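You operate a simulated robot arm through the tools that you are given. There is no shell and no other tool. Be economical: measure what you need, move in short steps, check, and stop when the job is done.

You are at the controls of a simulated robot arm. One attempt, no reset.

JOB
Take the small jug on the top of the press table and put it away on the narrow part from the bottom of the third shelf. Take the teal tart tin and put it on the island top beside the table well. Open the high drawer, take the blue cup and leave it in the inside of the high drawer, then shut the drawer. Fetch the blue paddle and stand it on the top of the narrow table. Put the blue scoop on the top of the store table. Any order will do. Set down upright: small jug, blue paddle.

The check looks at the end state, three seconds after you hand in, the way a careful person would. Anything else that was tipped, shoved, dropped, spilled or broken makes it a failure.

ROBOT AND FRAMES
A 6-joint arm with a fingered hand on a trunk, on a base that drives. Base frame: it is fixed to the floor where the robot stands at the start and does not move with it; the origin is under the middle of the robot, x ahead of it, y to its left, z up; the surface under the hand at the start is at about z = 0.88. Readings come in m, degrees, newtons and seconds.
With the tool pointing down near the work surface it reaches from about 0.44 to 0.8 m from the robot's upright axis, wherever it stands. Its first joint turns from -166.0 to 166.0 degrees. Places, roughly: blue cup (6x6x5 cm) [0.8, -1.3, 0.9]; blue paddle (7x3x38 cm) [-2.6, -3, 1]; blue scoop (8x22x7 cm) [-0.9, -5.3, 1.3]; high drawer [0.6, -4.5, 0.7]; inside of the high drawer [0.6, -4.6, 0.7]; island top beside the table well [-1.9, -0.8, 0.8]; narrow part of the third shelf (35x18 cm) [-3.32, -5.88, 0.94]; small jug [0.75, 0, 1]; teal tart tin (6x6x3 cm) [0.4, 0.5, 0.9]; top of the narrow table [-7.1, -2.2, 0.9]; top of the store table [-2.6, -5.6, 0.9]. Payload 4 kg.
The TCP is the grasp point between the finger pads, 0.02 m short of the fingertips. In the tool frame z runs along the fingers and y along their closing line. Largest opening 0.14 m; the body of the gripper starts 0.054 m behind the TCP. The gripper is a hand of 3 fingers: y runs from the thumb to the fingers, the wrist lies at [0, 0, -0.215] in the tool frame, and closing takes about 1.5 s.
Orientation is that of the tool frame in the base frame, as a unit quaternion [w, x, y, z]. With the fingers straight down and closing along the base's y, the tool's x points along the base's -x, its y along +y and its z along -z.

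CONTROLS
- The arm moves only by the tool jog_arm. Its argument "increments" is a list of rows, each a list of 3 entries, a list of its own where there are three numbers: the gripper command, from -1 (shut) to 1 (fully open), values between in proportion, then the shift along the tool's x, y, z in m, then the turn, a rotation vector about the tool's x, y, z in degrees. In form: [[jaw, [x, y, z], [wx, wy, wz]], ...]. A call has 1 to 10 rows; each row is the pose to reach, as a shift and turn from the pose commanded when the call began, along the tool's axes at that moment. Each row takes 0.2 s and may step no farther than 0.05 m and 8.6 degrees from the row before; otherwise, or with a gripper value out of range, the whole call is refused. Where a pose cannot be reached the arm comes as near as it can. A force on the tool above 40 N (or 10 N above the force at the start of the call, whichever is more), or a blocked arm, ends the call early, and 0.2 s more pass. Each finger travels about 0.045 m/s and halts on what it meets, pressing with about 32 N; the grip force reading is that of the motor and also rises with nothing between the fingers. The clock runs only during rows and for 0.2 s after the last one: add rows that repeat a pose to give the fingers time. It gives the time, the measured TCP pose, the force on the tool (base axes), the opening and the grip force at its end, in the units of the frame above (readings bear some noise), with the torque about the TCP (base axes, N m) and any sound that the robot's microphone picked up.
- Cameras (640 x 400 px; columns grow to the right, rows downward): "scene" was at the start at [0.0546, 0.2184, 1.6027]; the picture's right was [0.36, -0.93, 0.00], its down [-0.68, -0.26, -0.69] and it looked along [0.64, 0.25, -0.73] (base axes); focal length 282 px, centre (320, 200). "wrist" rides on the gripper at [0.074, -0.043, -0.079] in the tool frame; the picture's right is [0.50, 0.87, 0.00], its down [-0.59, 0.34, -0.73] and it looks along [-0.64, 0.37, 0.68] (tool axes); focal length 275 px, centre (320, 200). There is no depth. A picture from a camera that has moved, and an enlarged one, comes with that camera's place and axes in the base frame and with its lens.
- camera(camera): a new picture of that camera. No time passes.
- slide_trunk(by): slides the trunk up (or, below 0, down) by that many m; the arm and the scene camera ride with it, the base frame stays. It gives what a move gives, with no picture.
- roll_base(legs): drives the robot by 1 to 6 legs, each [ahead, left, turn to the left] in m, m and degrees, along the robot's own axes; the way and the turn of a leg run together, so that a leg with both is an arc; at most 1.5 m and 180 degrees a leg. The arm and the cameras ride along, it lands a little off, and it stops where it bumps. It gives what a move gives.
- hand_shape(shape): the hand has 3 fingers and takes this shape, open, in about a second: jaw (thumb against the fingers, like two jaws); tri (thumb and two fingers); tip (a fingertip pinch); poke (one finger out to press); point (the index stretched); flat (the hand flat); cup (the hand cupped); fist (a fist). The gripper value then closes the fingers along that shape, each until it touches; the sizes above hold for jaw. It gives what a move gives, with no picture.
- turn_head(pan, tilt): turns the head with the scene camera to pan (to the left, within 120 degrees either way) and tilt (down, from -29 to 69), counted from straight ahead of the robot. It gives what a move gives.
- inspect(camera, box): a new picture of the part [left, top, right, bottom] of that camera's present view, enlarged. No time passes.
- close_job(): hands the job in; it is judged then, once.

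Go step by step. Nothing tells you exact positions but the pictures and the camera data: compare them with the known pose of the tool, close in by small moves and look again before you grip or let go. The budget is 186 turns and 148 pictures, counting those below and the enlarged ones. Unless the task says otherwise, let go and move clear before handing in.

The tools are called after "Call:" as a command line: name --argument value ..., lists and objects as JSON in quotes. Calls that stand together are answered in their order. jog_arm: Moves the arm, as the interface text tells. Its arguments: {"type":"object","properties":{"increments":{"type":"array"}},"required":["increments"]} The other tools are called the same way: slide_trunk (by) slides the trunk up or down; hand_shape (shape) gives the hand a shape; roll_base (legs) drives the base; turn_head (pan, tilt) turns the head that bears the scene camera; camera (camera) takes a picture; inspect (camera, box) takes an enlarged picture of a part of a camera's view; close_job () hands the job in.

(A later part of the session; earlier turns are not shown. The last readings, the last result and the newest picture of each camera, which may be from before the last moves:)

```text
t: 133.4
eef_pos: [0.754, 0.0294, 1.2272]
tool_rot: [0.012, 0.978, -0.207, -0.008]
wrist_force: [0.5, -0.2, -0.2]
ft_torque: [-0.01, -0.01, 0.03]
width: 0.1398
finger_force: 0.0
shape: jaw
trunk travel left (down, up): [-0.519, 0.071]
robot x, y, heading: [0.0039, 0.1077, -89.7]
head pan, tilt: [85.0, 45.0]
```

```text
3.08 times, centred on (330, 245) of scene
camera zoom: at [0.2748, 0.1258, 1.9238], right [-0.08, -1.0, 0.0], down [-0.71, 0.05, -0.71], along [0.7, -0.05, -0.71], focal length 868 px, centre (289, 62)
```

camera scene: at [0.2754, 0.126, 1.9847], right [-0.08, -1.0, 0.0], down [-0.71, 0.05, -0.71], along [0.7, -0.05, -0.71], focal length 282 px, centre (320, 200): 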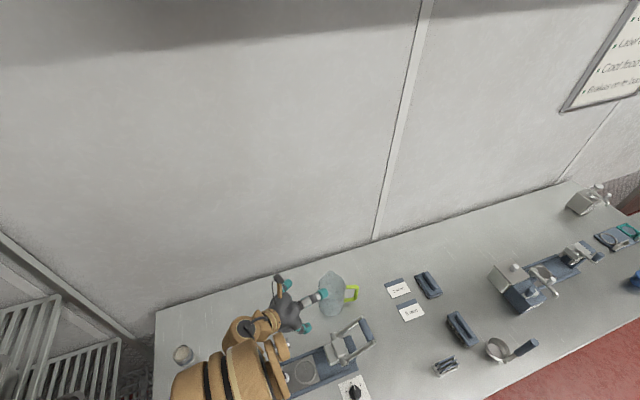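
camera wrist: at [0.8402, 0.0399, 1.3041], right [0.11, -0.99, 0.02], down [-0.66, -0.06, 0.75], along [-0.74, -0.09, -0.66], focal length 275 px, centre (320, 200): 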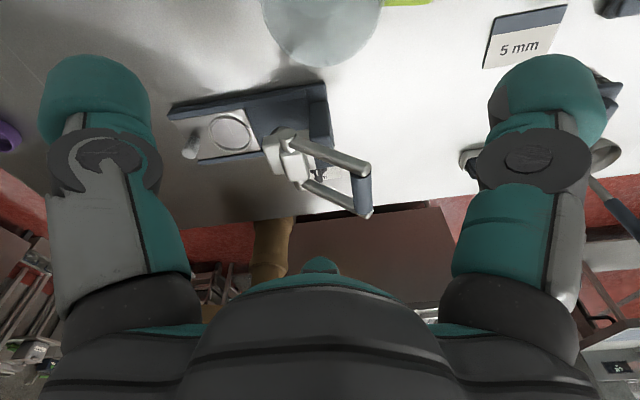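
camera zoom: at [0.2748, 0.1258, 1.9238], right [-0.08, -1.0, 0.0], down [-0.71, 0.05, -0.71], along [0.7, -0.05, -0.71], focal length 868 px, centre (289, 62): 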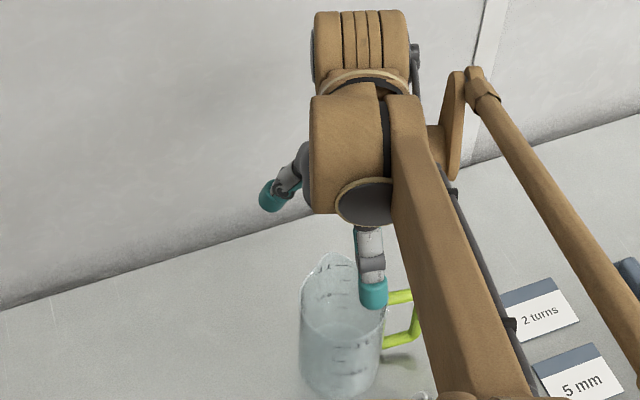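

TCP is right over the jug's centre. Descend part way.

Call:
jog_arm --increments '[[1, [0, 0.0, 0.04], [0, 0, 0]], [1, [0, 0.0, 0.08], [0, 0, 0]], [1, [0, 0, 0.11], [0, 0, 0]]]'

Call:
camera --camera "wrist"

Call:
inspect --camera "scene" --box '[260, 200, 400, 300]'

```text
t: 134.2
eef_pos: [0.728, 0.0301, 1.1387]
tool_rot: [0.013, 0.978, -0.207, -0.006]
wrist_force: [0.7, 0.6, -0.1]
ft_torque: [0.0, -0.01, 0.02]
width: 0.1399
finger_force: 0.0
shape: jaw
out of reach, approached as far as the arm can: row 2, 3
trunk travel left (down, up): [-0.519, 0.071]
robot x, y, heading: [0.0018, 0.1119, -89.5]
head pan, tilt: [85.0, 45.0]
```

```text
80 pictures are left
camera wrist: at [0.8141, 0.0403, 1.2151], right [0.11, -0.99, 0.02], down [-0.66, -0.06, 0.75], along [-0.74, -0.09, -0.66], focal length 275 px, centre (320, 200)
```

wrist: 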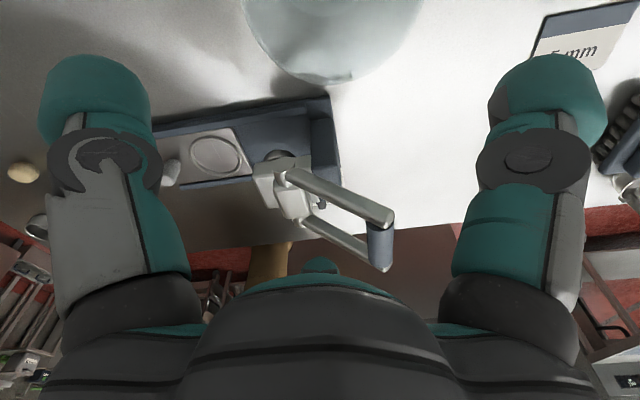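

```text
4.00 times, centred on (330, 250) of scene
camera zoom: at [0.2754, 0.1253, 1.9237], right [-0.08, -1.0, 0.0], down [-0.71, 0.05, -0.71], along [0.7, -0.05, -0.71], focal length 1128 px, centre (280, 0)
```

zoom: 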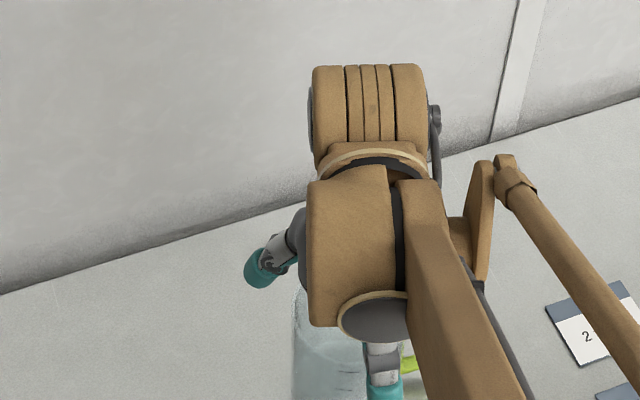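

The high trunk limits the reach; I raise the hand again and descend with the trunk instead.

Call:
jog_arm --increments '[[1, [0, 0, -0.04], [0, 0, 0]], [1, [0, 0, -0.08], [0, 0, 0]], [1, [0, 0, -0.1], [0, 0, 0]]]'

Call:
slide_trunk --by -0.1

Call:
camera --camera "wrist"

```text
t: 135.1
eef_pos: [0.728, 0.0302, 1.2399]
tool_rot: [0.012, 0.978, -0.208, -0.007]
wrist_force: [0.9, -0.3, -0.2]
ft_torque: [0.0, -0.02, -0.02]
width: 0.1399
finger_force: 0.0
shape: jaw
trunk travel left (down, up): [-0.519, 0.071]
robot x, y, heading: [0.0041, 0.1114, -89.5]
head pan, tilt: [85.0, 45.0]
```

```text
t: 136.4
eef_pos: [0.7288, 0.0287, 1.1398]
tool_rot: [0.012, 0.978, -0.207, -0.007]
wrist_force: [0.4, 0.2, 0.2]
ft_torque: [0.01, 0.02, 0.02]
width: 0.1398
finger_force: 0.1
shape: jaw
trunk travel left (down, up): [-0.419, 0.171]
robot x, y, heading: [0.0082, 0.1129, -89.3]
head pan, tilt: [85.0, 45.0]
```

```text
78 pictures are left
camera wrist: at [0.8147, 0.041, 1.2161], right [0.11, -0.99, 0.02], down [-0.66, -0.06, 0.75], along [-0.74, -0.09, -0.66], focal length 275 px, centre (320, 200)
```

wrist: 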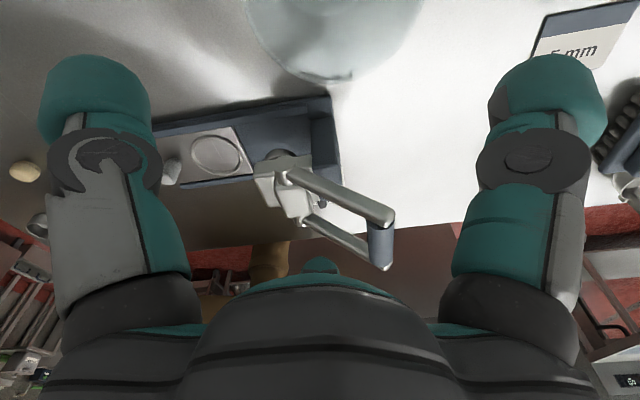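

I inspect the wrist view closely to pin down which jug edge is visible.

Call:
inspect --camera "wrist" --box '[220, 0, 440, 110]'

Call:
inspect --camera "scene" --box '[270, 190, 410, 290]'

```text
2.91 times, centred on (330, 55) of wrist
camera zoom: at [0.8147, 0.041, 1.2161], right [0.11, -0.99, 0.02], down [-0.66, -0.06, 0.75], along [-0.74, -0.09, -0.66], focal length 801 px, centre (291, 622)
```

zoom: 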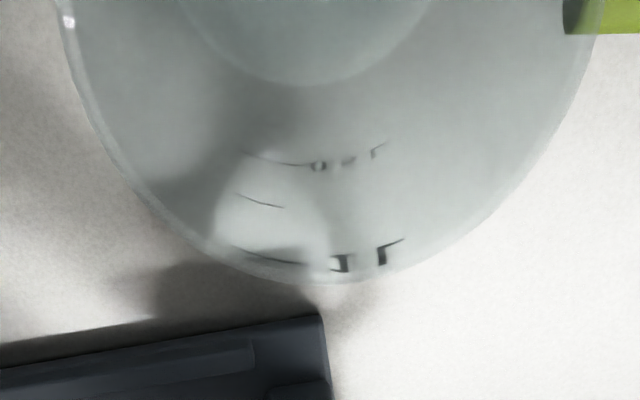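

```text
4.00 times, centred on (340, 240) of scene
camera zoom: at [0.275, 0.1254, 1.8238], right [-0.08, -1.0, 0.0], down [-0.71, 0.05, -0.71], along [0.7, -0.05, -0.71], focal length 1128 px, centre (240, 40)
```

zoom: 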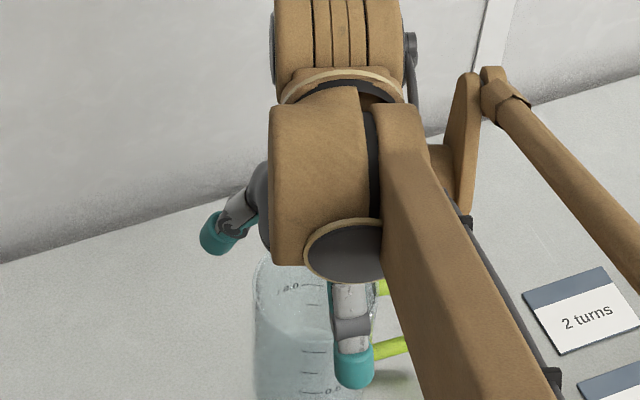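

Key finding: I'm looking into the jug, and it is shorter than thought (rim at z ≈ 1.01, about 13 cm tall), centred near (0.777, 0.02). I shift there and lower with the trunk.

Call:
jog_arm --increments '[[1, [0.024, -0.005, 0], [0, 0, 0]], [1, [0.0475, -0.011, 0], [0, 0, 0]]]'

Call:
slide_trunk --by -0.08

Call:
inspect --camera "wrist" --box '[120, 0, 520, 200]'

```text
t: 137.0
eef_pos: [0.7753, 0.0212, 1.14]
tool_rot: [0.013, 0.978, -0.206, -0.007]
wrist_force: [0.2, -0.2, 0.5]
ft_torque: [0.0, 0.02, 0.01]
width: 0.14
finger_force: 0.0
shape: jaw
trunk travel left (down, up): [-0.419, 0.171]
robot x, y, heading: [0.0038, 0.1087, -89.5]
head pan, tilt: [85.0, 45.0]
```

```text
t: 138.2
eef_pos: [0.7751, 0.0203, 1.0597]
tool_rot: [0.012, 0.978, -0.208, -0.008]
wrist_force: [-1.4, 0.1, 0.0]
ft_torque: [-0.01, 0.01, 0.0]
width: 0.1401
finger_force: 0.0
shape: jaw
trunk travel left (down, up): [-0.339, 0.251]
robot x, y, heading: [0.0003, 0.1076, -89.5]
head pan, tilt: [85.0, 45.0]
```

```text
1.60 times, centred on (320, 100) of wrist
camera zoom: at [0.8621, 0.0316, 1.1367], right [0.11, -0.99, 0.02], down [-0.66, -0.06, 0.75], along [-0.74, -0.09, -0.66], focal length 440 px, centre (320, 360)
```

zoom: 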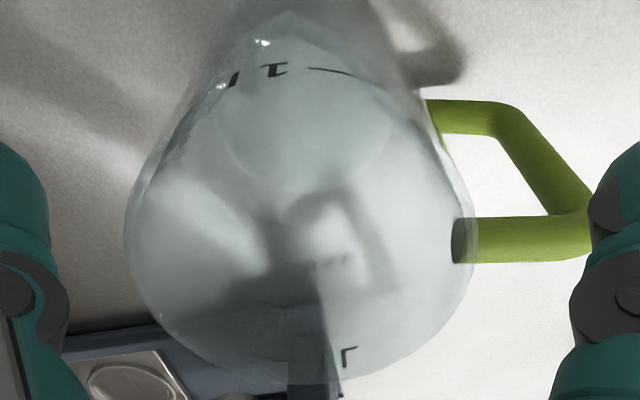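

The jug is well inside the three fingers and the handle lies in a gap. Small 7 mm shift, then lower to grasp height.

Call:
jog_arm --increments '[[1, [-0.003, -0.006, 0], [0, 0, 0]]]'

Call:
slide_trunk --by -0.075

Call:
camera --camera "wrist"

```text
t: 138.6
eef_pos: [0.7756, 0.0271, 1.0596]
tool_rot: [0.012, 0.978, -0.207, -0.007]
wrist_force: [-0.6, -0.1, -0.6]
ft_torque: [0.02, -0.01, -0.03]
width: 0.14
finger_force: 0.1
shape: jaw
trunk travel left (down, up): [-0.339, 0.251]
robot x, y, heading: [0.0017, 0.1102, -89.4]
head pan, tilt: [85.0, 45.0]
```

```text
t: 139.5
eef_pos: [0.7755, 0.0276, 0.9959]
tool_rot: [0.013, 0.978, -0.207, -0.005]
wrist_force: [-2.8, 0.7, 23.8]
ft_torque: [-0.32, -0.31, -0.02]
width: 0.1398
finger_force: 0.1
shape: jaw
trunk travel left (down, up): [-0.271, 0.319]
robot x, y, heading: [0.0047, 0.1091, -89.3]
head pan, tilt: [85.0, 45.0]
stopped: the force on the tool passed its limit at 57 N (the readings are from after the stop); the commanded pose is now the measured one
```

```text
74 pictures are left
camera wrist: at [0.8611, 0.0381, 1.073], right [0.11, -0.99, 0.02], down [-0.66, -0.05, 0.75], along [-0.74, -0.09, -0.66], focal length 275 px, centre (320, 200)
```

wrist: 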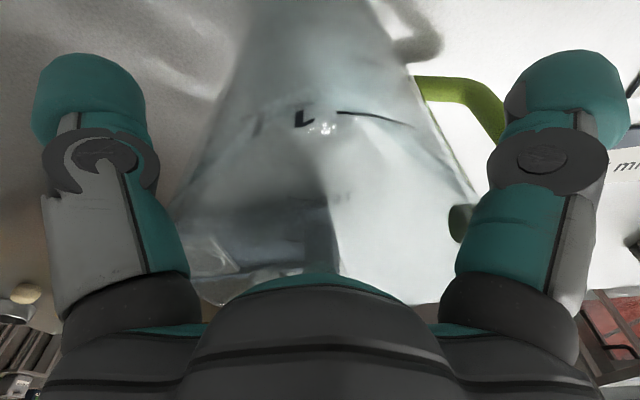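

The palm touched the rim at z 0.996. I back off 8 mm and close.

Call:
slide_trunk --by 0.01

Call:
jog_arm --increments '[[0.7, [0, 0, 0], [0, 0, 0]], [0.5, [0, 0, 0], [0, 0, 0]], [0.3, [0, 0, 0], [0, 0, 0]], [0, [0, 0, 0], [0, 0, 0]], [-0.5, [0, 0, 0], [0, 0, 0]], [-1, [0, 0, 0], [0, 0, 0]], [-1, [0, 0, 0], [0, 0, 0]]]'

Call:
camera --camera "wrist"

Call:
camera --camera "scene"

```text
t: 140.1
eef_pos: [0.776, 0.028, 1.0048]
tool_rot: [0.013, 0.978, -0.207, -0.006]
wrist_force: [-1.1, 0.3, 0.0]
ft_torque: [-0.03, 0.0, 0.0]
width: 0.1402
finger_force: 0.1
shape: jaw
trunk travel left (down, up): [-0.281, 0.309]
robot x, y, heading: [0.0053, 0.1127, -89.5]
head pan, tilt: [85.0, 45.0]
```

```text
t: 141.7
eef_pos: [0.777, 0.028, 1.0039]
tool_rot: [0.013, 0.978, -0.207, -0.007]
wrist_force: [0.1, -0.4, -0.5]
ft_torque: [0.02, -0.03, -0.03]
width: 0.0925
finger_force: 32.2
shape: jaw
trunk travel left (down, up): [-0.281, 0.309]
robot x, y, heading: [0.0037, 0.1131, -89.5]
head pan, tilt: [85.0, 45.0]
```

```text
73 pictures are left
camera wrist: at [0.863, 0.0381, 1.0804], right [0.11, -0.99, 0.02], down [-0.66, -0.06, 0.75], along [-0.74, -0.09, -0.66], focal length 275 px, centre (320, 200)
```

wrist: 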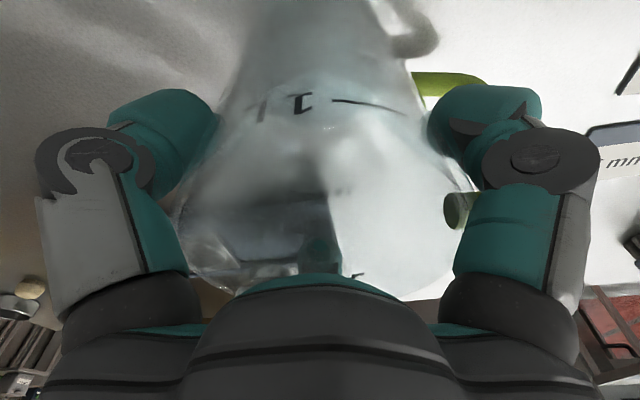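

```text
72 pictures are left
camera scene: at [0.2757, 0.1253, 1.6852], right [-0.08, -1.0, 0.0], down [-0.71, 0.05, -0.71], along [0.7, -0.05, -0.71], focal length 282 px, centre (320, 200)
```

scene: 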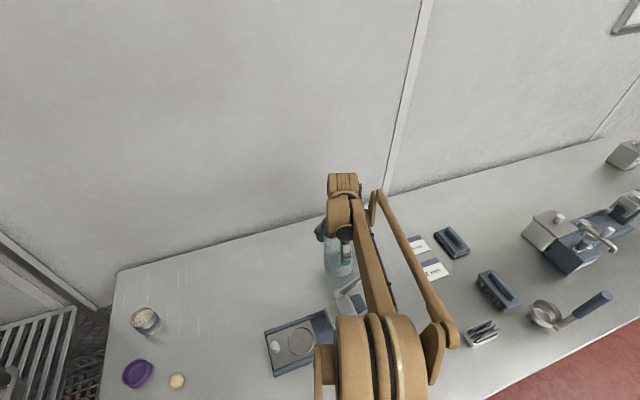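

Jug gripped firmly and upright (TCP 0.124 m above its base). Lift, pull the arm in, and drive south toward the shelves.

Call:
slide_trunk --by 0.25

Call:
jog_arm --increments '[[-1, [-0.04, 0.018, 0], [0, 0, 0]], [-1, [-0.08, 0.035, 0], [0, 0, 0]], [-1, [-0.12, 0.053, 0], [0, 0, 0]], [-1, [-0.16, 0.07, 0], [0, 0, 0]], [-1, [-0.2, 0.088, 0], [0, 0, 0]]]'

Call:
roll_base --legs '[[1.3, 0, 0], [1.3, 0, 0], [1.1, 0, 0]]'

Call:
turn_head --pan -25 --tilt 15

Call:
camera --camera "scene"

```text
t: 144.2
eef_pos: [0.7769, 0.0266, 1.254]
tool_rot: [0.013, 0.978, -0.207, -0.006]
wrist_force: [0.3, 1.0, -0.9]
ft_torque: [-0.01, 0.03, -0.03]
width: 0.0926
finger_force: 32.1
shape: jaw
trunk travel left (down, up): [-0.531, 0.059]
robot x, y, heading: [0.0092, 0.1127, -89.4]
head pan, tilt: [85.0, 45.0]
```

```text
t: 145.4
eef_pos: [0.5568, 0.0279, 1.2581]
tool_rot: [0.013, 0.978, -0.207, -0.005]
wrist_force: [-0.6, -0.5, -1.7]
ft_torque: [0.0, 0.0, 0.0]
width: 0.0925
finger_force: 31.2
shape: jaw
trunk travel left (down, up): [-0.531, 0.059]
robot x, y, heading: [0.0038, 0.1116, -89.3]
head pan, tilt: [85.0, 45.0]
```

```text
t: 163.3
eef_pos: [0.657, -3.6661, 1.2566]
tool_rot: [0.013, 0.98, -0.199, -0.007]
wrist_force: [-0.1, 0.5, -1.5]
ft_torque: [-0.01, -0.01, 0.0]
width: 0.0925
finger_force: 31.8
shape: jaw
trunk travel left (down, up): [-0.531, 0.059]
robot x, y, heading: [0.0983, -3.5913, -88.6]
head pan, tilt: [85.0, 45.0]
```

```text
t: 165.2
eef_pos: [0.6558, -3.6651, 1.2574]
tool_rot: [0.013, 0.98, -0.198, -0.006]
wrist_force: [0.5, 0.8, -0.9]
ft_torque: [0.01, -0.02, 0.0]
width: 0.092
finger_force: 32.1
shape: jaw
trunk travel left (down, up): [-0.531, 0.059]
robot x, y, heading: [0.1012, -3.5942, -88.4]
head pan, tilt: [-25.0, 15.0]
```

```text
71 pictures are left
camera scene: at [0.2528, -3.6537, 1.9821], right [-0.92, 0.4, 0.0], down [0.1, 0.24, -0.97], along [-0.38, -0.89, -0.26], focal length 282 px, centre (320, 200)
```

scene: 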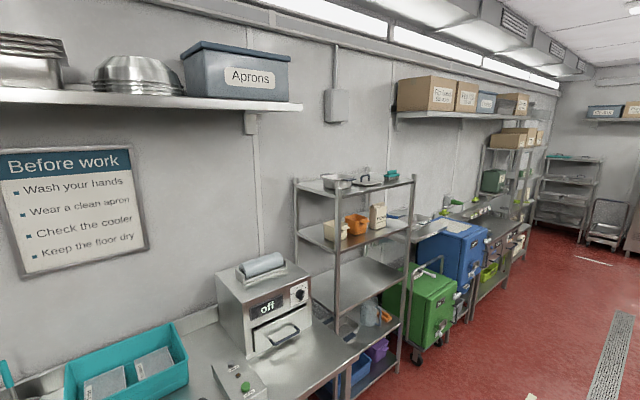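

I see the wire shelf unit (for the scoop) and further along the store table and another shelf stack. I drive closer along the aisle.

Call:
roll_base --legs '[[0.6, -0.3, 0], [0, -1.2, 0], [0, -1.1, 0]]'

Call:
turn_head --pan -20 --tilt 30

Call:
camera --camera "scene"

```text
t: 179.9
eef_pos: [-1.9361, -4.3038, 1.2585]
tool_rot: [0.012, 0.976, -0.218, -0.007]
wrist_force: [0.4, 0.1, -0.9]
ft_torque: [0.02, 0.01, 0.0]
width: 0.0925
finger_force: 32.1
shape: jaw
trunk travel left (down, up): [-0.531, 0.059]
robot x, y, heading: [-2.4871, -4.208, -90.9]
head pan, tilt: [-25.0, 15.0]
```

```text
t: 180.7
eef_pos: [-1.9348, -4.3034, 1.2576]
tool_rot: [0.013, 0.976, -0.218, -0.006]
wrist_force: [-1.2, -0.3, -0.8]
ft_torque: [0.04, 0.01, 0.01]
width: 0.0925
finger_force: 31.9
shape: jaw
trunk travel left (down, up): [-0.531, 0.059]
robot x, y, heading: [-2.4882, -4.2087, -90.4]
head pan, tilt: [-20.0, 30.0]
```

```text
70 pictures are left
camera scene: at [-2.3284, -4.277, 1.958], right [-0.94, 0.35, 0.0], down [0.18, 0.47, -0.87], along [-0.31, -0.81, -0.5], focal length 282 px, centre (320, 200)
```

scene: 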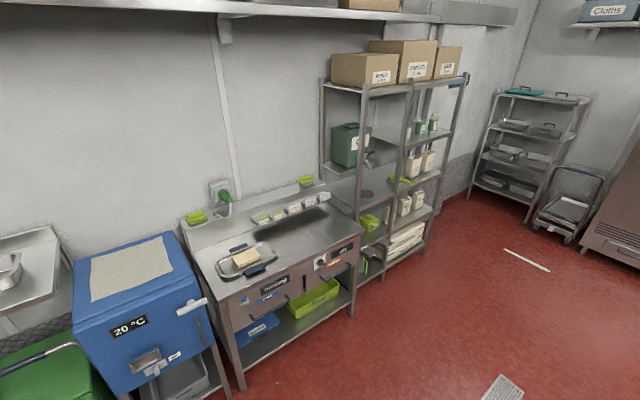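

Call:
inspect --camera "scene" --box '[300, 60, 480, 280]'

```text
1.82 times, centred on (390, 170) of scene
camera zoom: at [-2.3284, -4.277, 1.958], right [-0.94, 0.35, 0.0], down [0.18, 0.47, -0.87], along [-0.31, -0.81, -0.5], focal length 513 px, centre (193, 254)
```

zoom: 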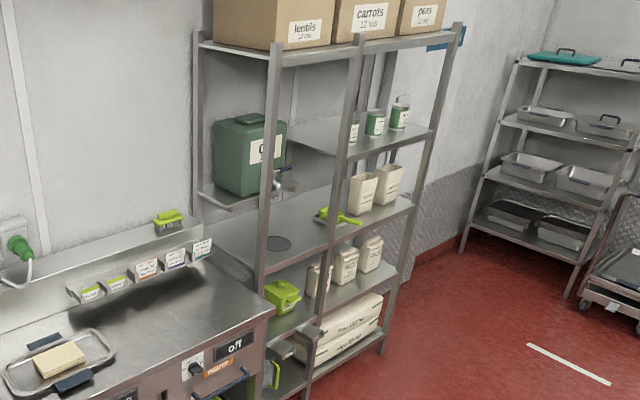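

The dark round mat on the empty left bay of the third shelf is the target, about (-3.33, -5.88); the space above it is open up to the top shelf between the can and the middle post. I turn so the arm faces the shelf squarely and approach to a stand-off.

Call:
roll_base --legs '[[0, 0, -60], [1.38, 0, 0]]'

Call:
turn_head --pan 75 --tilt 35

Call:
camera --camera "scene"

Call:
camera --camera "wrist"

```text
t: 190.3
eef_pos: [-3.532, -5.419, 1.2571]
tool_rot: [0.009, 0.733, -0.68, -0.012]
wrist_force: [-0.2, -0.1, -1.2]
ft_torque: [0.02, -0.02, 0.03]
width: 0.0921
finger_force: 31.7
shape: jaw
trunk travel left (down, up): [-0.531, 0.059]
robot x, y, heading: [-3.7212, -4.8896, -151.4]
head pan, tilt: [-20.0, 30.0]
```

```text
t: 192.1
eef_pos: [-3.5323, -5.4191, 1.2576]
tool_rot: [0.008, 0.733, -0.68, -0.012]
wrist_force: [0.4, 0.8, -1.5]
ft_torque: [0.03, -0.02, 0.0]
width: 0.0924
finger_force: 32.6
shape: jaw
trunk travel left (down, up): [-0.531, 0.059]
robot x, y, heading: [-3.7199, -4.8939, -151.3]
head pan, tilt: [75.0, 35.0]
```

```text
68 pictures are left
camera scene: at [-3.5913, -5.1357, 1.9501], right [-0.97, -0.24, 0.0], down [-0.14, 0.56, -0.82], along [0.19, -0.8, -0.57], focal length 282 px, centre (320, 200)
```

scene: 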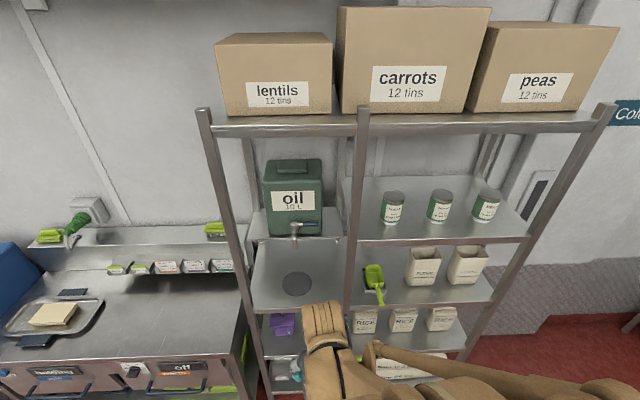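

```text
67 pictures are left
camera wrist: at [-3.4819, -5.4905, 1.3339], right [-0.83, -0.56, 0.02], down [-0.36, 0.56, 0.75], along [-0.43, 0.61, -0.66], focal length 275 px, centre (320, 200)
```

wrist: 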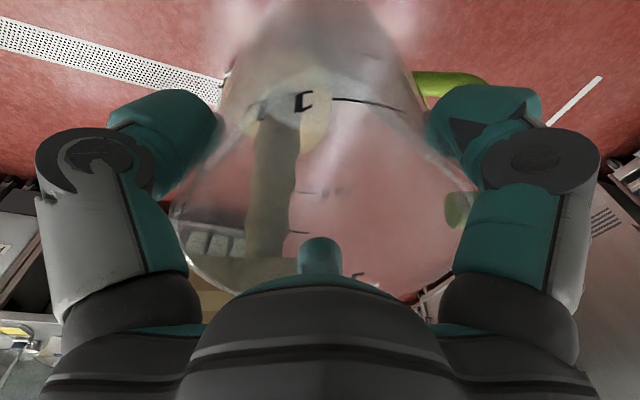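

The oil-can shelf covers the back of the bay, its edge ~11 cm in at z 1.22, so a vertical hand only fits near the front edge. Plan: set the jug at the front (CoM on the shelf), release, then push it in gently with closed fingers. First move closer and lower.

Call:
roll_base --legs '[[0.02, 0.265, 0]]'

Call:
slide_trunk --by -0.12

Call:
turn_head --pan 60 --tilt 40

Call:
camera --camera "scene"

```text
t: 194.0
eef_pos: [-3.4201, -5.6653, 1.257]
tool_rot: [0.008, 0.732, -0.681, -0.012]
wrist_force: [0.8, -1.1, -2.1]
ft_torque: [0.03, -0.03, 0.01]
width: 0.0925
finger_force: 32.0
shape: jaw
trunk travel left (down, up): [-0.531, 0.059]
robot x, y, heading: [-3.6081, -5.1361, -151.5]
head pan, tilt: [75.0, 35.0]
```

```text
t: 195.5
eef_pos: [-3.4199, -5.6636, 1.138]
tool_rot: [0.008, 0.733, -0.681, -0.013]
wrist_force: [1.1, -0.6, -0.8]
ft_torque: [0.03, 0.0, -0.01]
width: 0.0923
finger_force: 31.7
shape: jaw
trunk travel left (down, up): [-0.411, 0.179]
robot x, y, heading: [-3.6088, -5.1362, -151.6]
head pan, tilt: [75.0, 35.0]
```

```text
t: 196.2
eef_pos: [-3.4203, -5.6652, 1.1369]
tool_rot: [0.008, 0.732, -0.681, -0.012]
wrist_force: [0.3, -0.2, -1.4]
ft_torque: [0.01, 0.0, 0.05]
width: 0.0923
finger_force: 31.8
shape: jaw
trunk travel left (down, up): [-0.411, 0.179]
robot x, y, heading: [-3.6056, -5.1369, -151.3]
head pan, tilt: [60.0, 40.0]
```

```text
66 pictures are left
camera scene: at [-3.502, -5.381, 1.8225], right [-1.0, 0.02, 0.0], down [0.01, 0.64, -0.77], along [-0.02, -0.77, -0.64], focal length 282 px, centre (320, 200)
```

scene: 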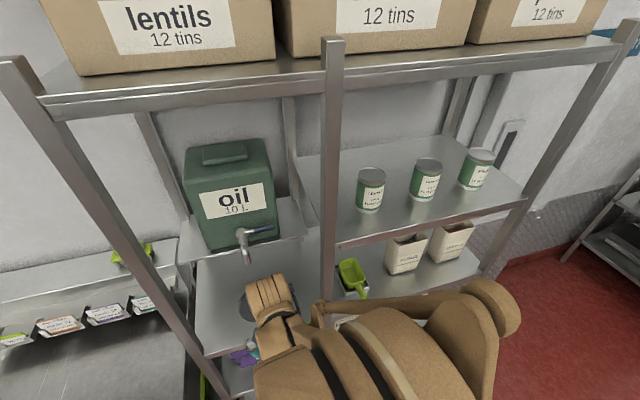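

The tap overhangs the front strip, so a vertical hand would foul it. Better: set the jug on the free part of the store table next door, regrip it from the side with the handle pointing ahead, then slide it in under the oil shelf. Drive back a little and over to the table.

Call:
roll_base --legs '[[0, -0.15, 0], [-0.53, 0.0, 0], [0, 0.3, 0]]'

Call:
turn_head --pan 75 --tilt 45

Call:
jog_arm --increments '[[-1, [0, 0, 0], [0, 0, -8]], [-1, [0, 0, 0], [0, 0, -16]], [-1, [0, 0, 0], [0, 0, -24]], [-1, [0, 0, 0], [0, 0, -32]], [-1, [0, 0, 0], [0, 0, -40]], [-1, [0, 0, 0], [0, 0, -48]], [-1, [0, 0, 0], [0, 0, -56]], [-1, [0, 0, 0], [0, 0, -64]], [-1, [0, 0, 0], [0, 0, -72]], [-1, [0, 0, 0], [0, 0, -77]]]'

Call:
camera --camera "scene"

```text
t: 201.9
eef_pos: [-2.8831, -5.5408, 1.1365]
tool_rot: [0.008, 0.733, -0.68, -0.012]
wrist_force: [0.0, -0.4, -0.5]
ft_torque: [0.05, 0.01, -0.04]
width: 0.0922
finger_force: 31.7
shape: jaw
trunk travel left (down, up): [-0.411, 0.179]
robot x, y, heading: [-3.0761, -5.0144, -151.1]
head pan, tilt: [60.0, 40.0]
```

```text
t: 202.7
eef_pos: [-2.8837, -5.5413, 1.1381]
tool_rot: [0.008, 0.733, -0.68, -0.012]
wrist_force: [-0.5, -0.1, -0.5]
ft_torque: [-0.02, -0.02, 0.01]
width: 0.0921
finger_force: 32.0
shape: jaw
trunk travel left (down, up): [-0.411, 0.179]
robot x, y, heading: [-3.0744, -5.0134, -151.1]
head pan, tilt: [75.0, 45.0]
```

```text
t: 204.9
eef_pos: [-2.8825, -5.5422, 1.1369]
tool_rot: [-0.001, 0.997, -0.074, -0.014]
wrist_force: [0.4, 0.4, -1.5]
ft_torque: [0.04, 0.01, 0.0]
width: 0.0923
finger_force: 31.9
shape: jaw
trunk travel left (down, up): [-0.411, 0.179]
robot x, y, heading: [-3.0736, -5.0141, -151.1]
head pan, tilt: [75.0, 45.0]
```

```text
65 pictures are left
camera scene: at [-2.9449, -5.2511, 1.8152], right [-0.97, -0.24, 0.0], down [-0.17, 0.69, -0.71], along [0.17, -0.69, -0.71], focal length 282 px, centre (320, 200)
```

scene: 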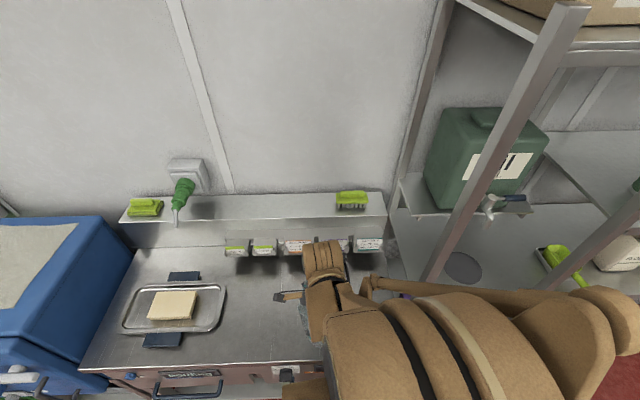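

Handle now points radially ahead. I shift 12 cm further onto the table and lower toward the surface.

Call:
jog_arm --increments '[[-1, [0.032, 0.025, 0], [0, 0, 0]], [-1, [0.063, 0.05, 0], [0, 0, 0]], [-1, [0.094, 0.075, 0.0], [0, 0, 0]], [-1, [0.094, 0.075, 0.04], [0, 0, 0]], [-1, [0.094, 0.075, 0.08], [0, 0, 0]], [-1, [0.094, 0.075, 0.095], [0, 0, 0]], [-1, [0.094, 0.075, 0.102], [0, 0, 0]], [-1, [0.094, 0.075, 0.109], [0, 0, 0]], [-1, [0.094, 0.075, 0.116], [0, 0, 0]], [-1, [0.094, 0.075, 0.123], [0, 0, 0]]]'

Call:
jog_arm --increments '[[-1, [0, 0, 0.006], [0, 0, 0]], [-1, [0, 0, 0.012], [0, 0, 0]], [-1, [0, 0, 0.018], [0, 0, 0]], [-1, [0, 0, 0.024], [0, 0, 0]], [-1, [0, 0, 0.03], [0, 0, 0]], [-1, [0, 0, 0.036], [0, 0, 0]]]'

```text
t: 207.1
eef_pos: [-2.8078, -5.6295, 1.0112]
tool_rot: [-0.001, 0.997, -0.076, -0.013]
wrist_force: [0.7, 0.2, -1.9]
ft_torque: [0.02, 0.02, 0.03]
width: 0.0921
finger_force: 32.2
shape: jaw
trunk travel left (down, up): [-0.411, 0.179]
robot x, y, heading: [-3.0745, -5.0093, -150.9]
head pan, tilt: [75.0, 45.0]
```

```text
t: 207.9
eef_pos: [-2.8076, -5.626, 1.0012]
tool_rot: [0.0, 0.997, -0.077, -0.015]
wrist_force: [-3.0, 4.0, 34.2]
ft_torque: [-0.15, -0.25, 0.03]
width: 0.0902
finger_force: 32.1
shape: jaw
trunk travel left (down, up): [-0.411, 0.179]
robot x, y, heading: [-3.0712, -5.0108, -151.0]
head pan, tilt: [75.0, 45.0]
stopped in row 3: the force on the tool passed its limit at 48 N (the readings are from after the stop); the commanded pose is now the measured one
```

Set down on the table (surface ≈ 0.88). Release slowly and lift off.

Call:
jog_arm --increments '[[-1, [0, 0, -0.002], [0, 0, 0]], [0.35, [0, 0, -0.002], [0, 0, 0]], [0.5, [0, 0, -0.002], [0, 0, 0]], [0.7, [0, 0, -0.002], [0, 0, 0]], [0.9, [0, 0, -0.002], [0, 0, 0]], [1, [0, 0, -0.002], [0, 0, 0]], [1, [0, 0, -0.002], [0, 0, 0]], [1, [0, 0, -0.03], [0, 0, 0]], [1, [0, 0, -0.07], [0, 0, 0]], [1, [0, 0, -0.12], [0, 0, 0]]]'

Call:
slide_trunk --by 0.17

Call:
inspect --camera "scene" --box '[220, 200, 420, 380]'

```text
t: 210.1
eef_pos: [-2.8028, -5.6273, 1.1188]
tool_rot: [-0.001, 0.997, -0.076, -0.014]
wrist_force: [0.3, -0.7, -0.3]
ft_torque: [0.01, -0.04, 0.03]
width: 0.1399
finger_force: 0.2
shape: jaw
trunk travel left (down, up): [-0.411, 0.179]
robot x, y, heading: [-3.0734, -5.014, -151.1]
head pan, tilt: [75.0, 45.0]
```

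```text
t: 212.0
eef_pos: [-2.8018, -5.6303, 1.2877]
tool_rot: [-0.001, 0.997, -0.075, -0.015]
wrist_force: [0.5, -0.6, 0.6]
ft_torque: [-0.01, 0.02, 0.0]
width: 0.1398
finger_force: 0.0
shape: jaw
trunk travel left (down, up): [-0.581, 0.009]
robot x, y, heading: [-3.0743, -5.0129, -151.1]
head pan, tilt: [75.0, 45.0]
```

```text
2.22 times, centred on (320, 290) of scene
camera zoom: at [-2.945, -5.2511, 1.9851], right [-0.97, -0.24, 0.0], down [-0.17, 0.69, -0.71], along [0.17, -0.69, -0.71], focal length 627 px, centre (320, 0)
```

zoom: 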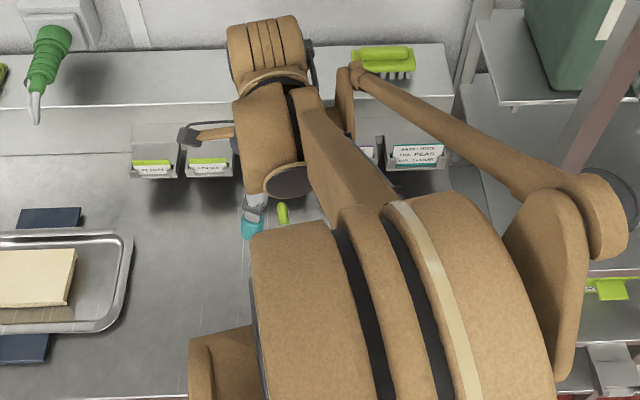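

Jug now stands at about (-2.803, -5.627), handle ahead. I yaw the hand to the radial direction while backing off, then tilt it to 30° below horizontal.

Call:
jog_arm --increments '[[1, [-0.01, -0.0155, 0], [0, 0, 7.2]], [1, [-0.02, -0.031, 0], [0, 0, 14.4]], [1, [-0.03, -0.0467, 0], [0, 0, 21.6]], [1, [-0.04, -0.062, 0], [0, 0, 28.8]], [1, [-0.05, -0.078, 0], [0, 0, 36]], [1, [-0.06, -0.0934, 0], [0, 0, 43.2]], [1, [-0.07, -0.109, 0], [0, 0, 50.4]], [1, [-0.0795, -0.1245, 0], [0, 0, 57.6]]]'

Call:
jog_arm --increments '[[1, [0, 0, 0.008], [0, 7.5, 0]], [1, [0, 0, 0.016], [0, 15, 0]], [1, [0, 0, 0.024], [0, 22.5, 0]], [1, [0, 0, 0.032], [0, 30, 0]], [1, [0, 0, 0.04], [0, 37.5, 0]], [1, [0, 0, 0.048], [0, 45, 0]], [1, [0, 0, 0.056], [0, 52.5, 0]], [1, [0, 0, 0.06], [0, 60, 0]]]'

Call:
inspect --camera "scene" --box '[220, 200, 420, 380]'

```text
t: 213.8
eef_pos: [-2.8623, -5.4924, 1.2906]
tool_rot: [0.006, 0.837, -0.547, -0.013]
wrist_force: [0.2, -0.3, -0.1]
ft_torque: [0.0, 0.0, 0.01]
width: 0.1401
finger_force: 0.1
shape: jaw
trunk travel left (down, up): [-0.581, 0.009]
robot x, y, heading: [-3.0737, -5.0144, -151.2]
head pan, tilt: [75.0, 45.0]
```

```text
t: 215.6
eef_pos: [-2.7888, -5.6218, 1.3363]
tool_rot: [0.279, 0.732, -0.471, 0.407]
wrist_force: [-0.2, -0.5, 0.5]
ft_torque: [0.03, 0.02, 0.03]
width: 0.1399
finger_force: 0.1
shape: jaw
out of reach, approached as far as the arm can: row 3, 4, 5, 6, 7, 8
trunk travel left (down, up): [-0.581, 0.009]
robot x, y, heading: [-3.0742, -5.0147, -151.3]
head pan, tilt: [75.0, 45.0]
```

```text
2.22 times, centred on (320, 290) of scene
camera zoom: at [-2.9444, -5.2516, 1.9851], right [-0.97, -0.24, 0.0], down [-0.17, 0.69, -0.71], along [0.17, -0.69, -0.71], focal length 627 px, centre (320, 0)
```

zoom: 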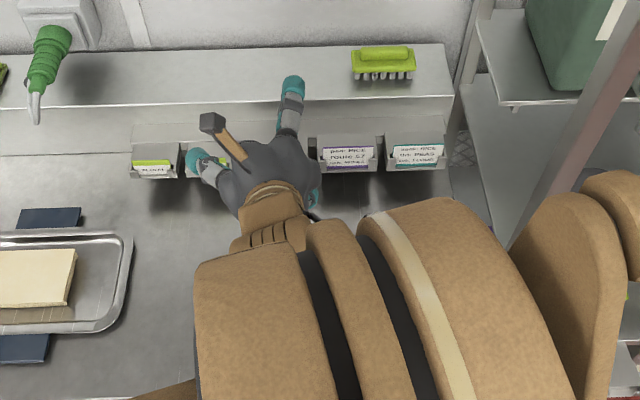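

The hand attitude is right (31° below horizontal) but the arm can't retract at it; so I back the base off 15 cm, lower the trunk to grasp height, and check.

Call:
roll_base --legs '[[0, -0.16, 0]]'

Call:
slide_trunk --by -0.3

Call:
camera --camera "wrist"

Call:
camera --camera "scene"

```text
t: 217.0
eef_pos: [-2.8654, -5.4808, 1.336]
tool_rot: [0.278, 0.732, -0.47, 0.407]
wrist_force: [0.1, -0.1, -0.2]
ft_torque: [0.01, 0.0, -0.01]
width: 0.1399
finger_force: 0.0
shape: jaw
trunk travel left (down, up): [-0.581, 0.009]
robot x, y, heading: [-3.1486, -4.8737, -151.2]
head pan, tilt: [75.0, 45.0]
```

```text
t: 220.0
eef_pos: [-2.8662, -5.4806, 1.0362]
tool_rot: [0.278, 0.732, -0.471, 0.407]
wrist_force: [0.5, 0.4, -0.4]
ft_torque: [0.02, -0.01, 0.02]
width: 0.1397
finger_force: 0.1
shape: jaw
trunk travel left (down, up): [-0.281, 0.309]
robot x, y, heading: [-3.152, -4.8765, -151.2]
head pan, tilt: [75.0, 45.0]
```

```text
62 pictures are left
camera wrist: at [-2.8359, -5.4355, 1.1386], right [-0.68, -0.58, 0.45], down [-0.69, 0.72, -0.12], along [-0.25, -0.39, -0.89], focal length 275 px, centre (320, 200)
```

wrist: 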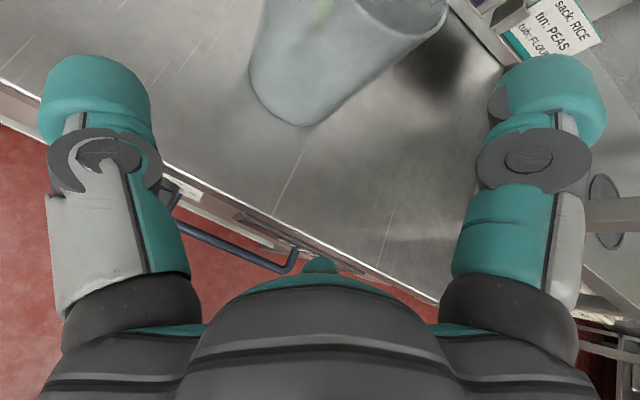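

```text
61 pictures are left
camera scene: at [-3.0221, -5.1105, 1.6854], right [-0.97, -0.24, 0.0], down [-0.17, 0.69, -0.71], along [0.17, -0.69, -0.71], focal length 282 px, centre (320, 200)
```

scene: 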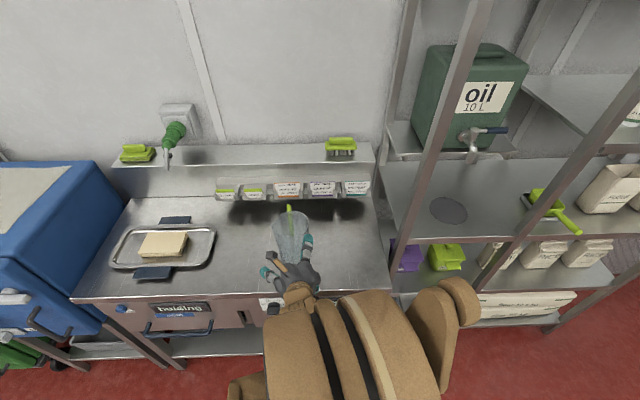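

Very good: jug centred ahead with the handle pointing away. Lower 8.5 cm and advance with the base.

Call:
slide_trunk --by -0.083

Call:
roll_base --legs '[[0.018, 0.12, 0]]'

Call:
camera --camera "wrist"

```text
t: 221.2
eef_pos: [-2.8656, -5.4801, 0.9539]
tool_rot: [0.278, 0.732, -0.47, 0.407]
wrist_force: [-0.3, 0.2, 0.4]
ft_torque: [0.02, -0.01, 0.0]
width: 0.1399
finger_force: 0.1
shape: jaw
trunk travel left (down, up): [-0.198, 0.392]
robot x, y, heading: [-3.1493, -4.874, -150.9]
head pan, tilt: [75.0, 45.0]
```

```text
t: 222.1
eef_pos: [-2.8517, -5.5182, 0.9567]
tool_rot: [0.279, 0.731, -0.47, 0.407]
wrist_force: [-1.1, 10.7, 14.7]
ft_torque: [0.97, 1.03, -0.64]
width: 0.14
finger_force: 0.1
shape: jaw
trunk travel left (down, up): [-0.198, 0.392]
robot x, y, heading: [-3.1359, -4.9134, -151.4]
head pan, tilt: [75.0, 45.0]
stopped in leg 1: the force on the tool passed its limit at 59 N (the readings are from after the stop); the commanded pose is now the measured one
```

```text
60 pictures are left
camera wrist: at [-2.8217, -5.473, 1.0582], right [-0.68, -0.58, 0.45], down [-0.69, 0.71, -0.12], along [-0.25, -0.39, -0.88], focal length 275 px, centre (320, 200)
```

wrist: 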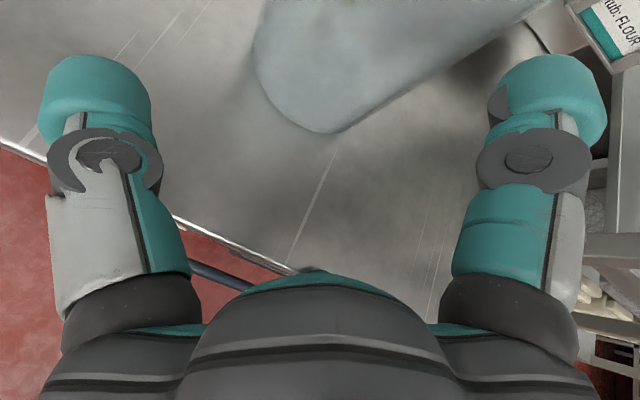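

Something low (the lower finger's knuckle) met the table edge. I back off 4 cm, raise 2.5 cm and re-advance.

Call:
roll_base --legs '[[0, -0.04, 0]]'

Call:
slide_trunk --by 0.027

Call:
roll_base --legs '[[0.015, 0.11, 0]]'

Call:
camera --camera "wrist"

```text
t: 223.0
eef_pos: [-2.8705, -5.4834, 0.9553]
tool_rot: [0.279, 0.732, -0.47, 0.407]
wrist_force: [0.1, -0.9, 0.0]
ft_torque: [0.03, 0.0, -0.03]
width: 0.1404
finger_force: 0.1
shape: jaw
trunk travel left (down, up): [-0.198, 0.392]
robot x, y, heading: [-3.1543, -4.8795, -151.0]
head pan, tilt: [75.0, 45.0]
```

```text
t: 223.7
eef_pos: [-2.8705, -5.4847, 0.9816]
tool_rot: [0.28, 0.731, -0.47, 0.407]
wrist_force: [1.4, 0.0, -0.8]
ft_torque: [0.01, 0.01, -0.02]
width: 0.1403
finger_force: 0.0
shape: jaw
trunk travel left (down, up): [-0.225, 0.365]
robot x, y, heading: [-3.1528, -4.8751, -151.3]
head pan, tilt: [75.0, 45.0]
```

```text
t: 224.9
eef_pos: [-2.8313, -5.5905, 0.9802]
tool_rot: [0.279, 0.732, -0.471, 0.406]
wrist_force: [0.2, 0.3, -0.3]
ft_torque: [-0.05, 0.03, 0.01]
width: 0.14
finger_force: 0.1
shape: jaw
trunk travel left (down, up): [-0.225, 0.365]
robot x, y, heading: [-3.1139, -4.9828, -151.3]
head pan, tilt: [75.0, 45.0]
```

```text
59 pictures are left
camera wrist: at [-2.8016, -5.5449, 1.0827], right [-0.68, -0.58, 0.45], down [-0.69, 0.72, -0.12], along [-0.26, -0.39, -0.88], focal length 275 px, centre (320, 200)
```

wrist: 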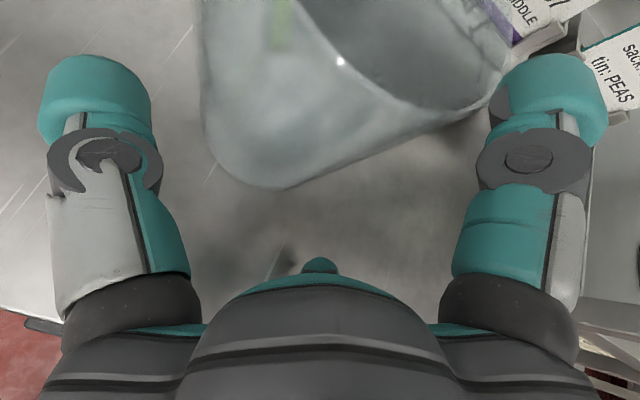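

Call:
roll_base --legs '[[0.004, 0.05, 0]]'

Call:
camera --camera "wrist"

```text
t: 225.9
eef_pos: [-2.8123, -5.6359, 0.9806]
tool_rot: [0.279, 0.732, -0.471, 0.406]
wrist_force: [0.2, -0.3, 1.6]
ft_torque: [-0.11, 0.0, -0.04]
width: 0.1401
finger_force: 0.0
shape: jaw
trunk travel left (down, up): [-0.225, 0.365]
robot x, y, heading: [-3.0933, -5.0265, -151.2]
head pan, tilt: [75.0, 45.0]
```

```text
58 pictures are left
camera wrist: at [-2.7815, -5.5908, 1.083], right [-0.68, -0.58, 0.45], down [-0.69, 0.72, -0.12], along [-0.26, -0.39, -0.88], focal length 275 px, centre (320, 200)
```

wrist: 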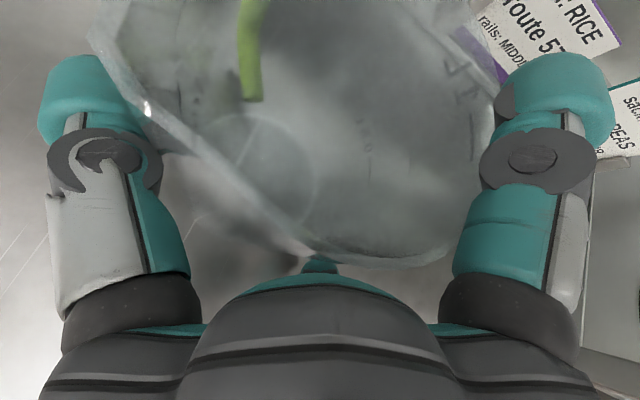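

The jug is now at the palm. Close in stages.

Call:
jog_arm --increments '[[0.7, [0, 0, 0], [0, 0, 0]], [0.5, [0, 0, 0], [0, 0, 0]], [0.3, [0, 0, 0], [0, 0, 0]], [0.0, [0, 0, 0], [0, 0, 0]], [-0.5, [0, 0, 0], [0, 0, 0]], [-1, [0, 0, 0], [0, 0, 0]], [-1, [0, 0, 0], [0, 0, 0]]]'

Call:
camera --camera "wrist"

Call:
inspect --camera "scene" --box '[200, 150, 400, 300]'

```text
t: 227.5
eef_pos: [-2.812, -5.635, 0.9822]
tool_rot: [0.279, 0.732, -0.47, 0.408]
wrist_force: [-1.7, 0.6, 17.9]
ft_torque: [0.41, 0.06, 0.04]
width: 0.103
finger_force: 32.3
shape: jaw
trunk travel left (down, up): [-0.225, 0.365]
robot x, y, heading: [-3.0959, -5.0263, -151.3]
head pan, tilt: [75.0, 45.0]
```

```text
57 pictures are left
camera wrist: at [-2.7827, -5.5888, 1.0848], right [-0.68, -0.58, 0.45], down [-0.69, 0.72, -0.12], along [-0.25, -0.39, -0.88], focal length 275 px, centre (320, 200)
```

wrist: 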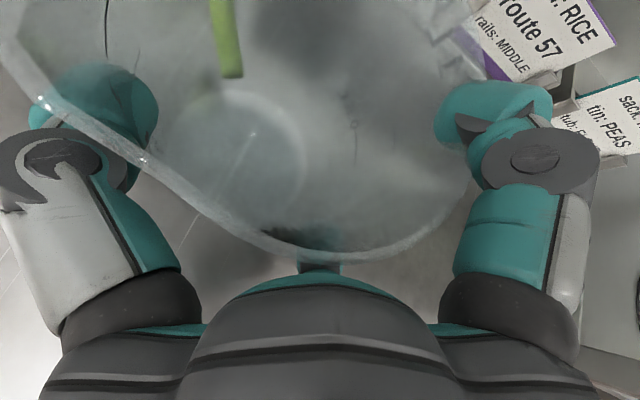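

```text
2.67 times, centred on (300, 225) of scene
camera zoom: at [-2.9681, -5.2638, 1.6298], right [-0.97, -0.24, 0.0], down [-0.17, 0.69, -0.71], along [0.17, -0.69, -0.71], focal length 752 px, centre (373, 133)
```

zoom: 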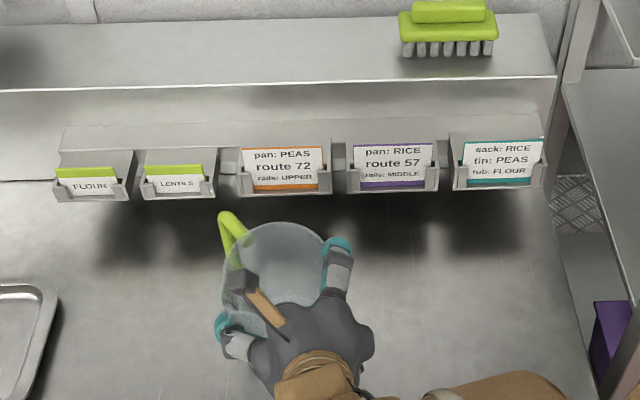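

Gripped. Lift by trunk 12 cm and check the jug's attitude.

Call:
slide_trunk --by 0.12

Call:
inspect --camera "scene" --box '[200, 150, 400, 300]'

```text
t: 229.0
eef_pos: [-2.8118, -5.636, 1.1006]
tool_rot: [0.279, 0.732, -0.471, 0.407]
wrist_force: [-0.9, 0.0, -1.1]
ft_torque: [0.03, 0.09, 0.04]
width: 0.1014
finger_force: 32.4
shape: jaw
trunk travel left (down, up): [-0.345, 0.245]
robot x, y, heading: [-3.0975, -5.0272, -151.2]
head pan, tilt: [75.0, 45.0]
```

```text
2.67 times, centred on (300, 225) of scene
camera zoom: at [-2.9667, -5.266, 1.7491], right [-0.97, -0.24, 0.0], down [-0.17, 0.69, -0.71], along [0.17, -0.69, -0.71], focal length 752 px, centre (373, 133)
```

zoom: 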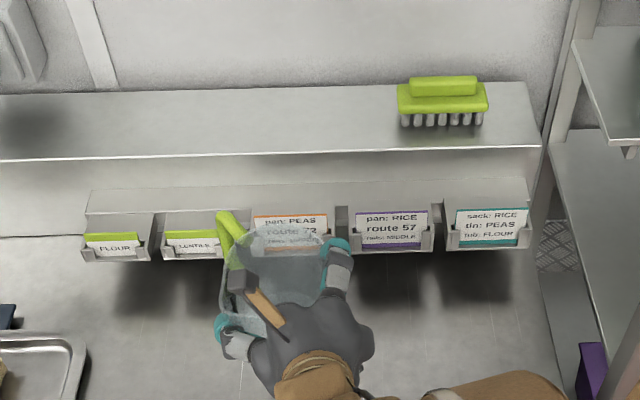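

Holding well. Back off, move along to the shelf bay, and look before entering.

Call:
roll_base --legs '[[0, -0.3, 0], [0.565, -0.02, 0]]'

Call:
slide_trunk --by -0.03

Call:
turn_head --pan 65 --tilt 42

Call:
camera --camera "scene"

```text
t: 233.9
eef_pos: [-3.47, -5.6265, 1.1016]
tool_rot: [0.279, 0.731, -0.471, 0.407]
wrist_force: [0.9, -0.3, -0.8]
ft_torque: [0.01, 0.08, -0.03]
width: 0.1015
finger_force: 32.4
shape: jaw
trunk travel left (down, up): [-0.345, 0.245]
robot x, y, heading: [-3.7526, -5.0174, -151.5]
head pan, tilt: [75.0, 45.0]
```

```text
t: 234.7
eef_pos: [-3.469, -5.6257, 1.0713]
tool_rot: [0.28, 0.731, -0.471, 0.406]
wrist_force: [-0.4, 0.0, -2.1]
ft_torque: [0.04, 0.06, 0.0]
width: 0.1015
finger_force: 31.8
shape: jaw
trunk travel left (down, up): [-0.315, 0.275]
robot x, y, heading: [-3.7493, -5.0194, -151.4]
head pan, tilt: [75.0, 45.0]
```

```text
t: 235.4
eef_pos: [-3.47, -5.6251, 1.0713]
tool_rot: [0.279, 0.732, -0.471, 0.407]
wrist_force: [0.1, -0.7, -2.3]
ft_torque: [0.07, 0.09, -0.01]
width: 0.1016
finger_force: 31.7
shape: jaw
trunk travel left (down, up): [-0.315, 0.275]
robot x, y, heading: [-3.7524, -5.0168, -151.6]
head pan, tilt: [65.0, 42.0]
```

```text
54 pictures are left
camera scene: at [-3.6383, -5.2604, 1.7236], right [-1.0, -0.06, 0.0], down [-0.04, 0.67, -0.74], along [0.05, -0.74, -0.67], focal length 282 px, centre (320, 200)
```

scene: 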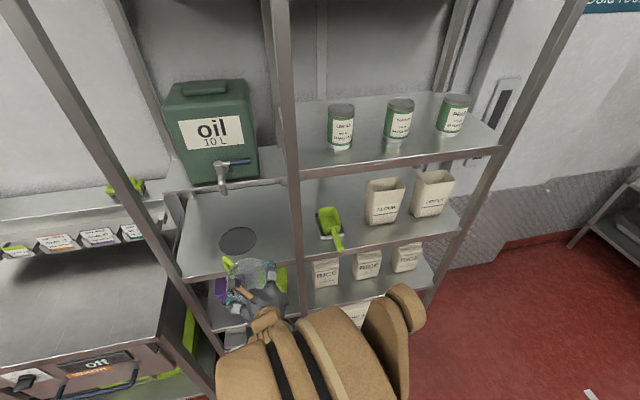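

Alignment looks good: the path runs between the posts to the mat. Advance most of the way and check.

Call:
roll_base --legs '[[-0.02, 0.2, 0]]'

Call:
camera --camera "scene"

```text
t: 237.0
eef_pos: [-3.3551, -5.7916, 1.0707]
tool_rot: [0.278, 0.733, -0.47, 0.406]
wrist_force: [0.5, -0.3, -2.3]
ft_torque: [0.03, 0.04, 0.01]
width: 0.1014
finger_force: 31.8
shape: jaw
trunk travel left (down, up): [-0.315, 0.275]
robot x, y, heading: [-3.6323, -5.1829, -151.3]
head pan, tilt: [65.0, 42.0]
```

```text
53 pictures are left
camera scene: at [-3.5243, -5.426, 1.7232], right [-1.0, -0.06, 0.0], down [-0.04, 0.67, -0.74], along [0.05, -0.74, -0.67], focal length 282 px, centre (320, 200)
```

scene: 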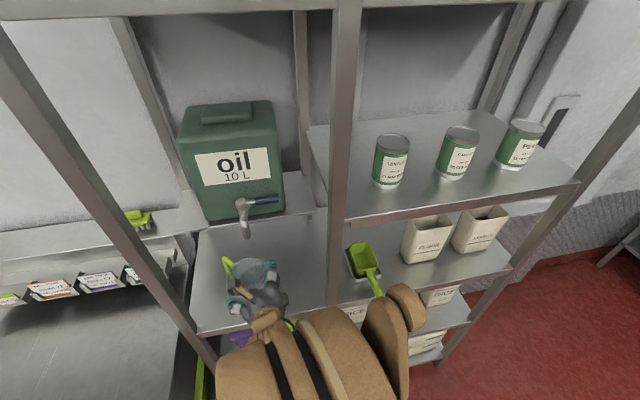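

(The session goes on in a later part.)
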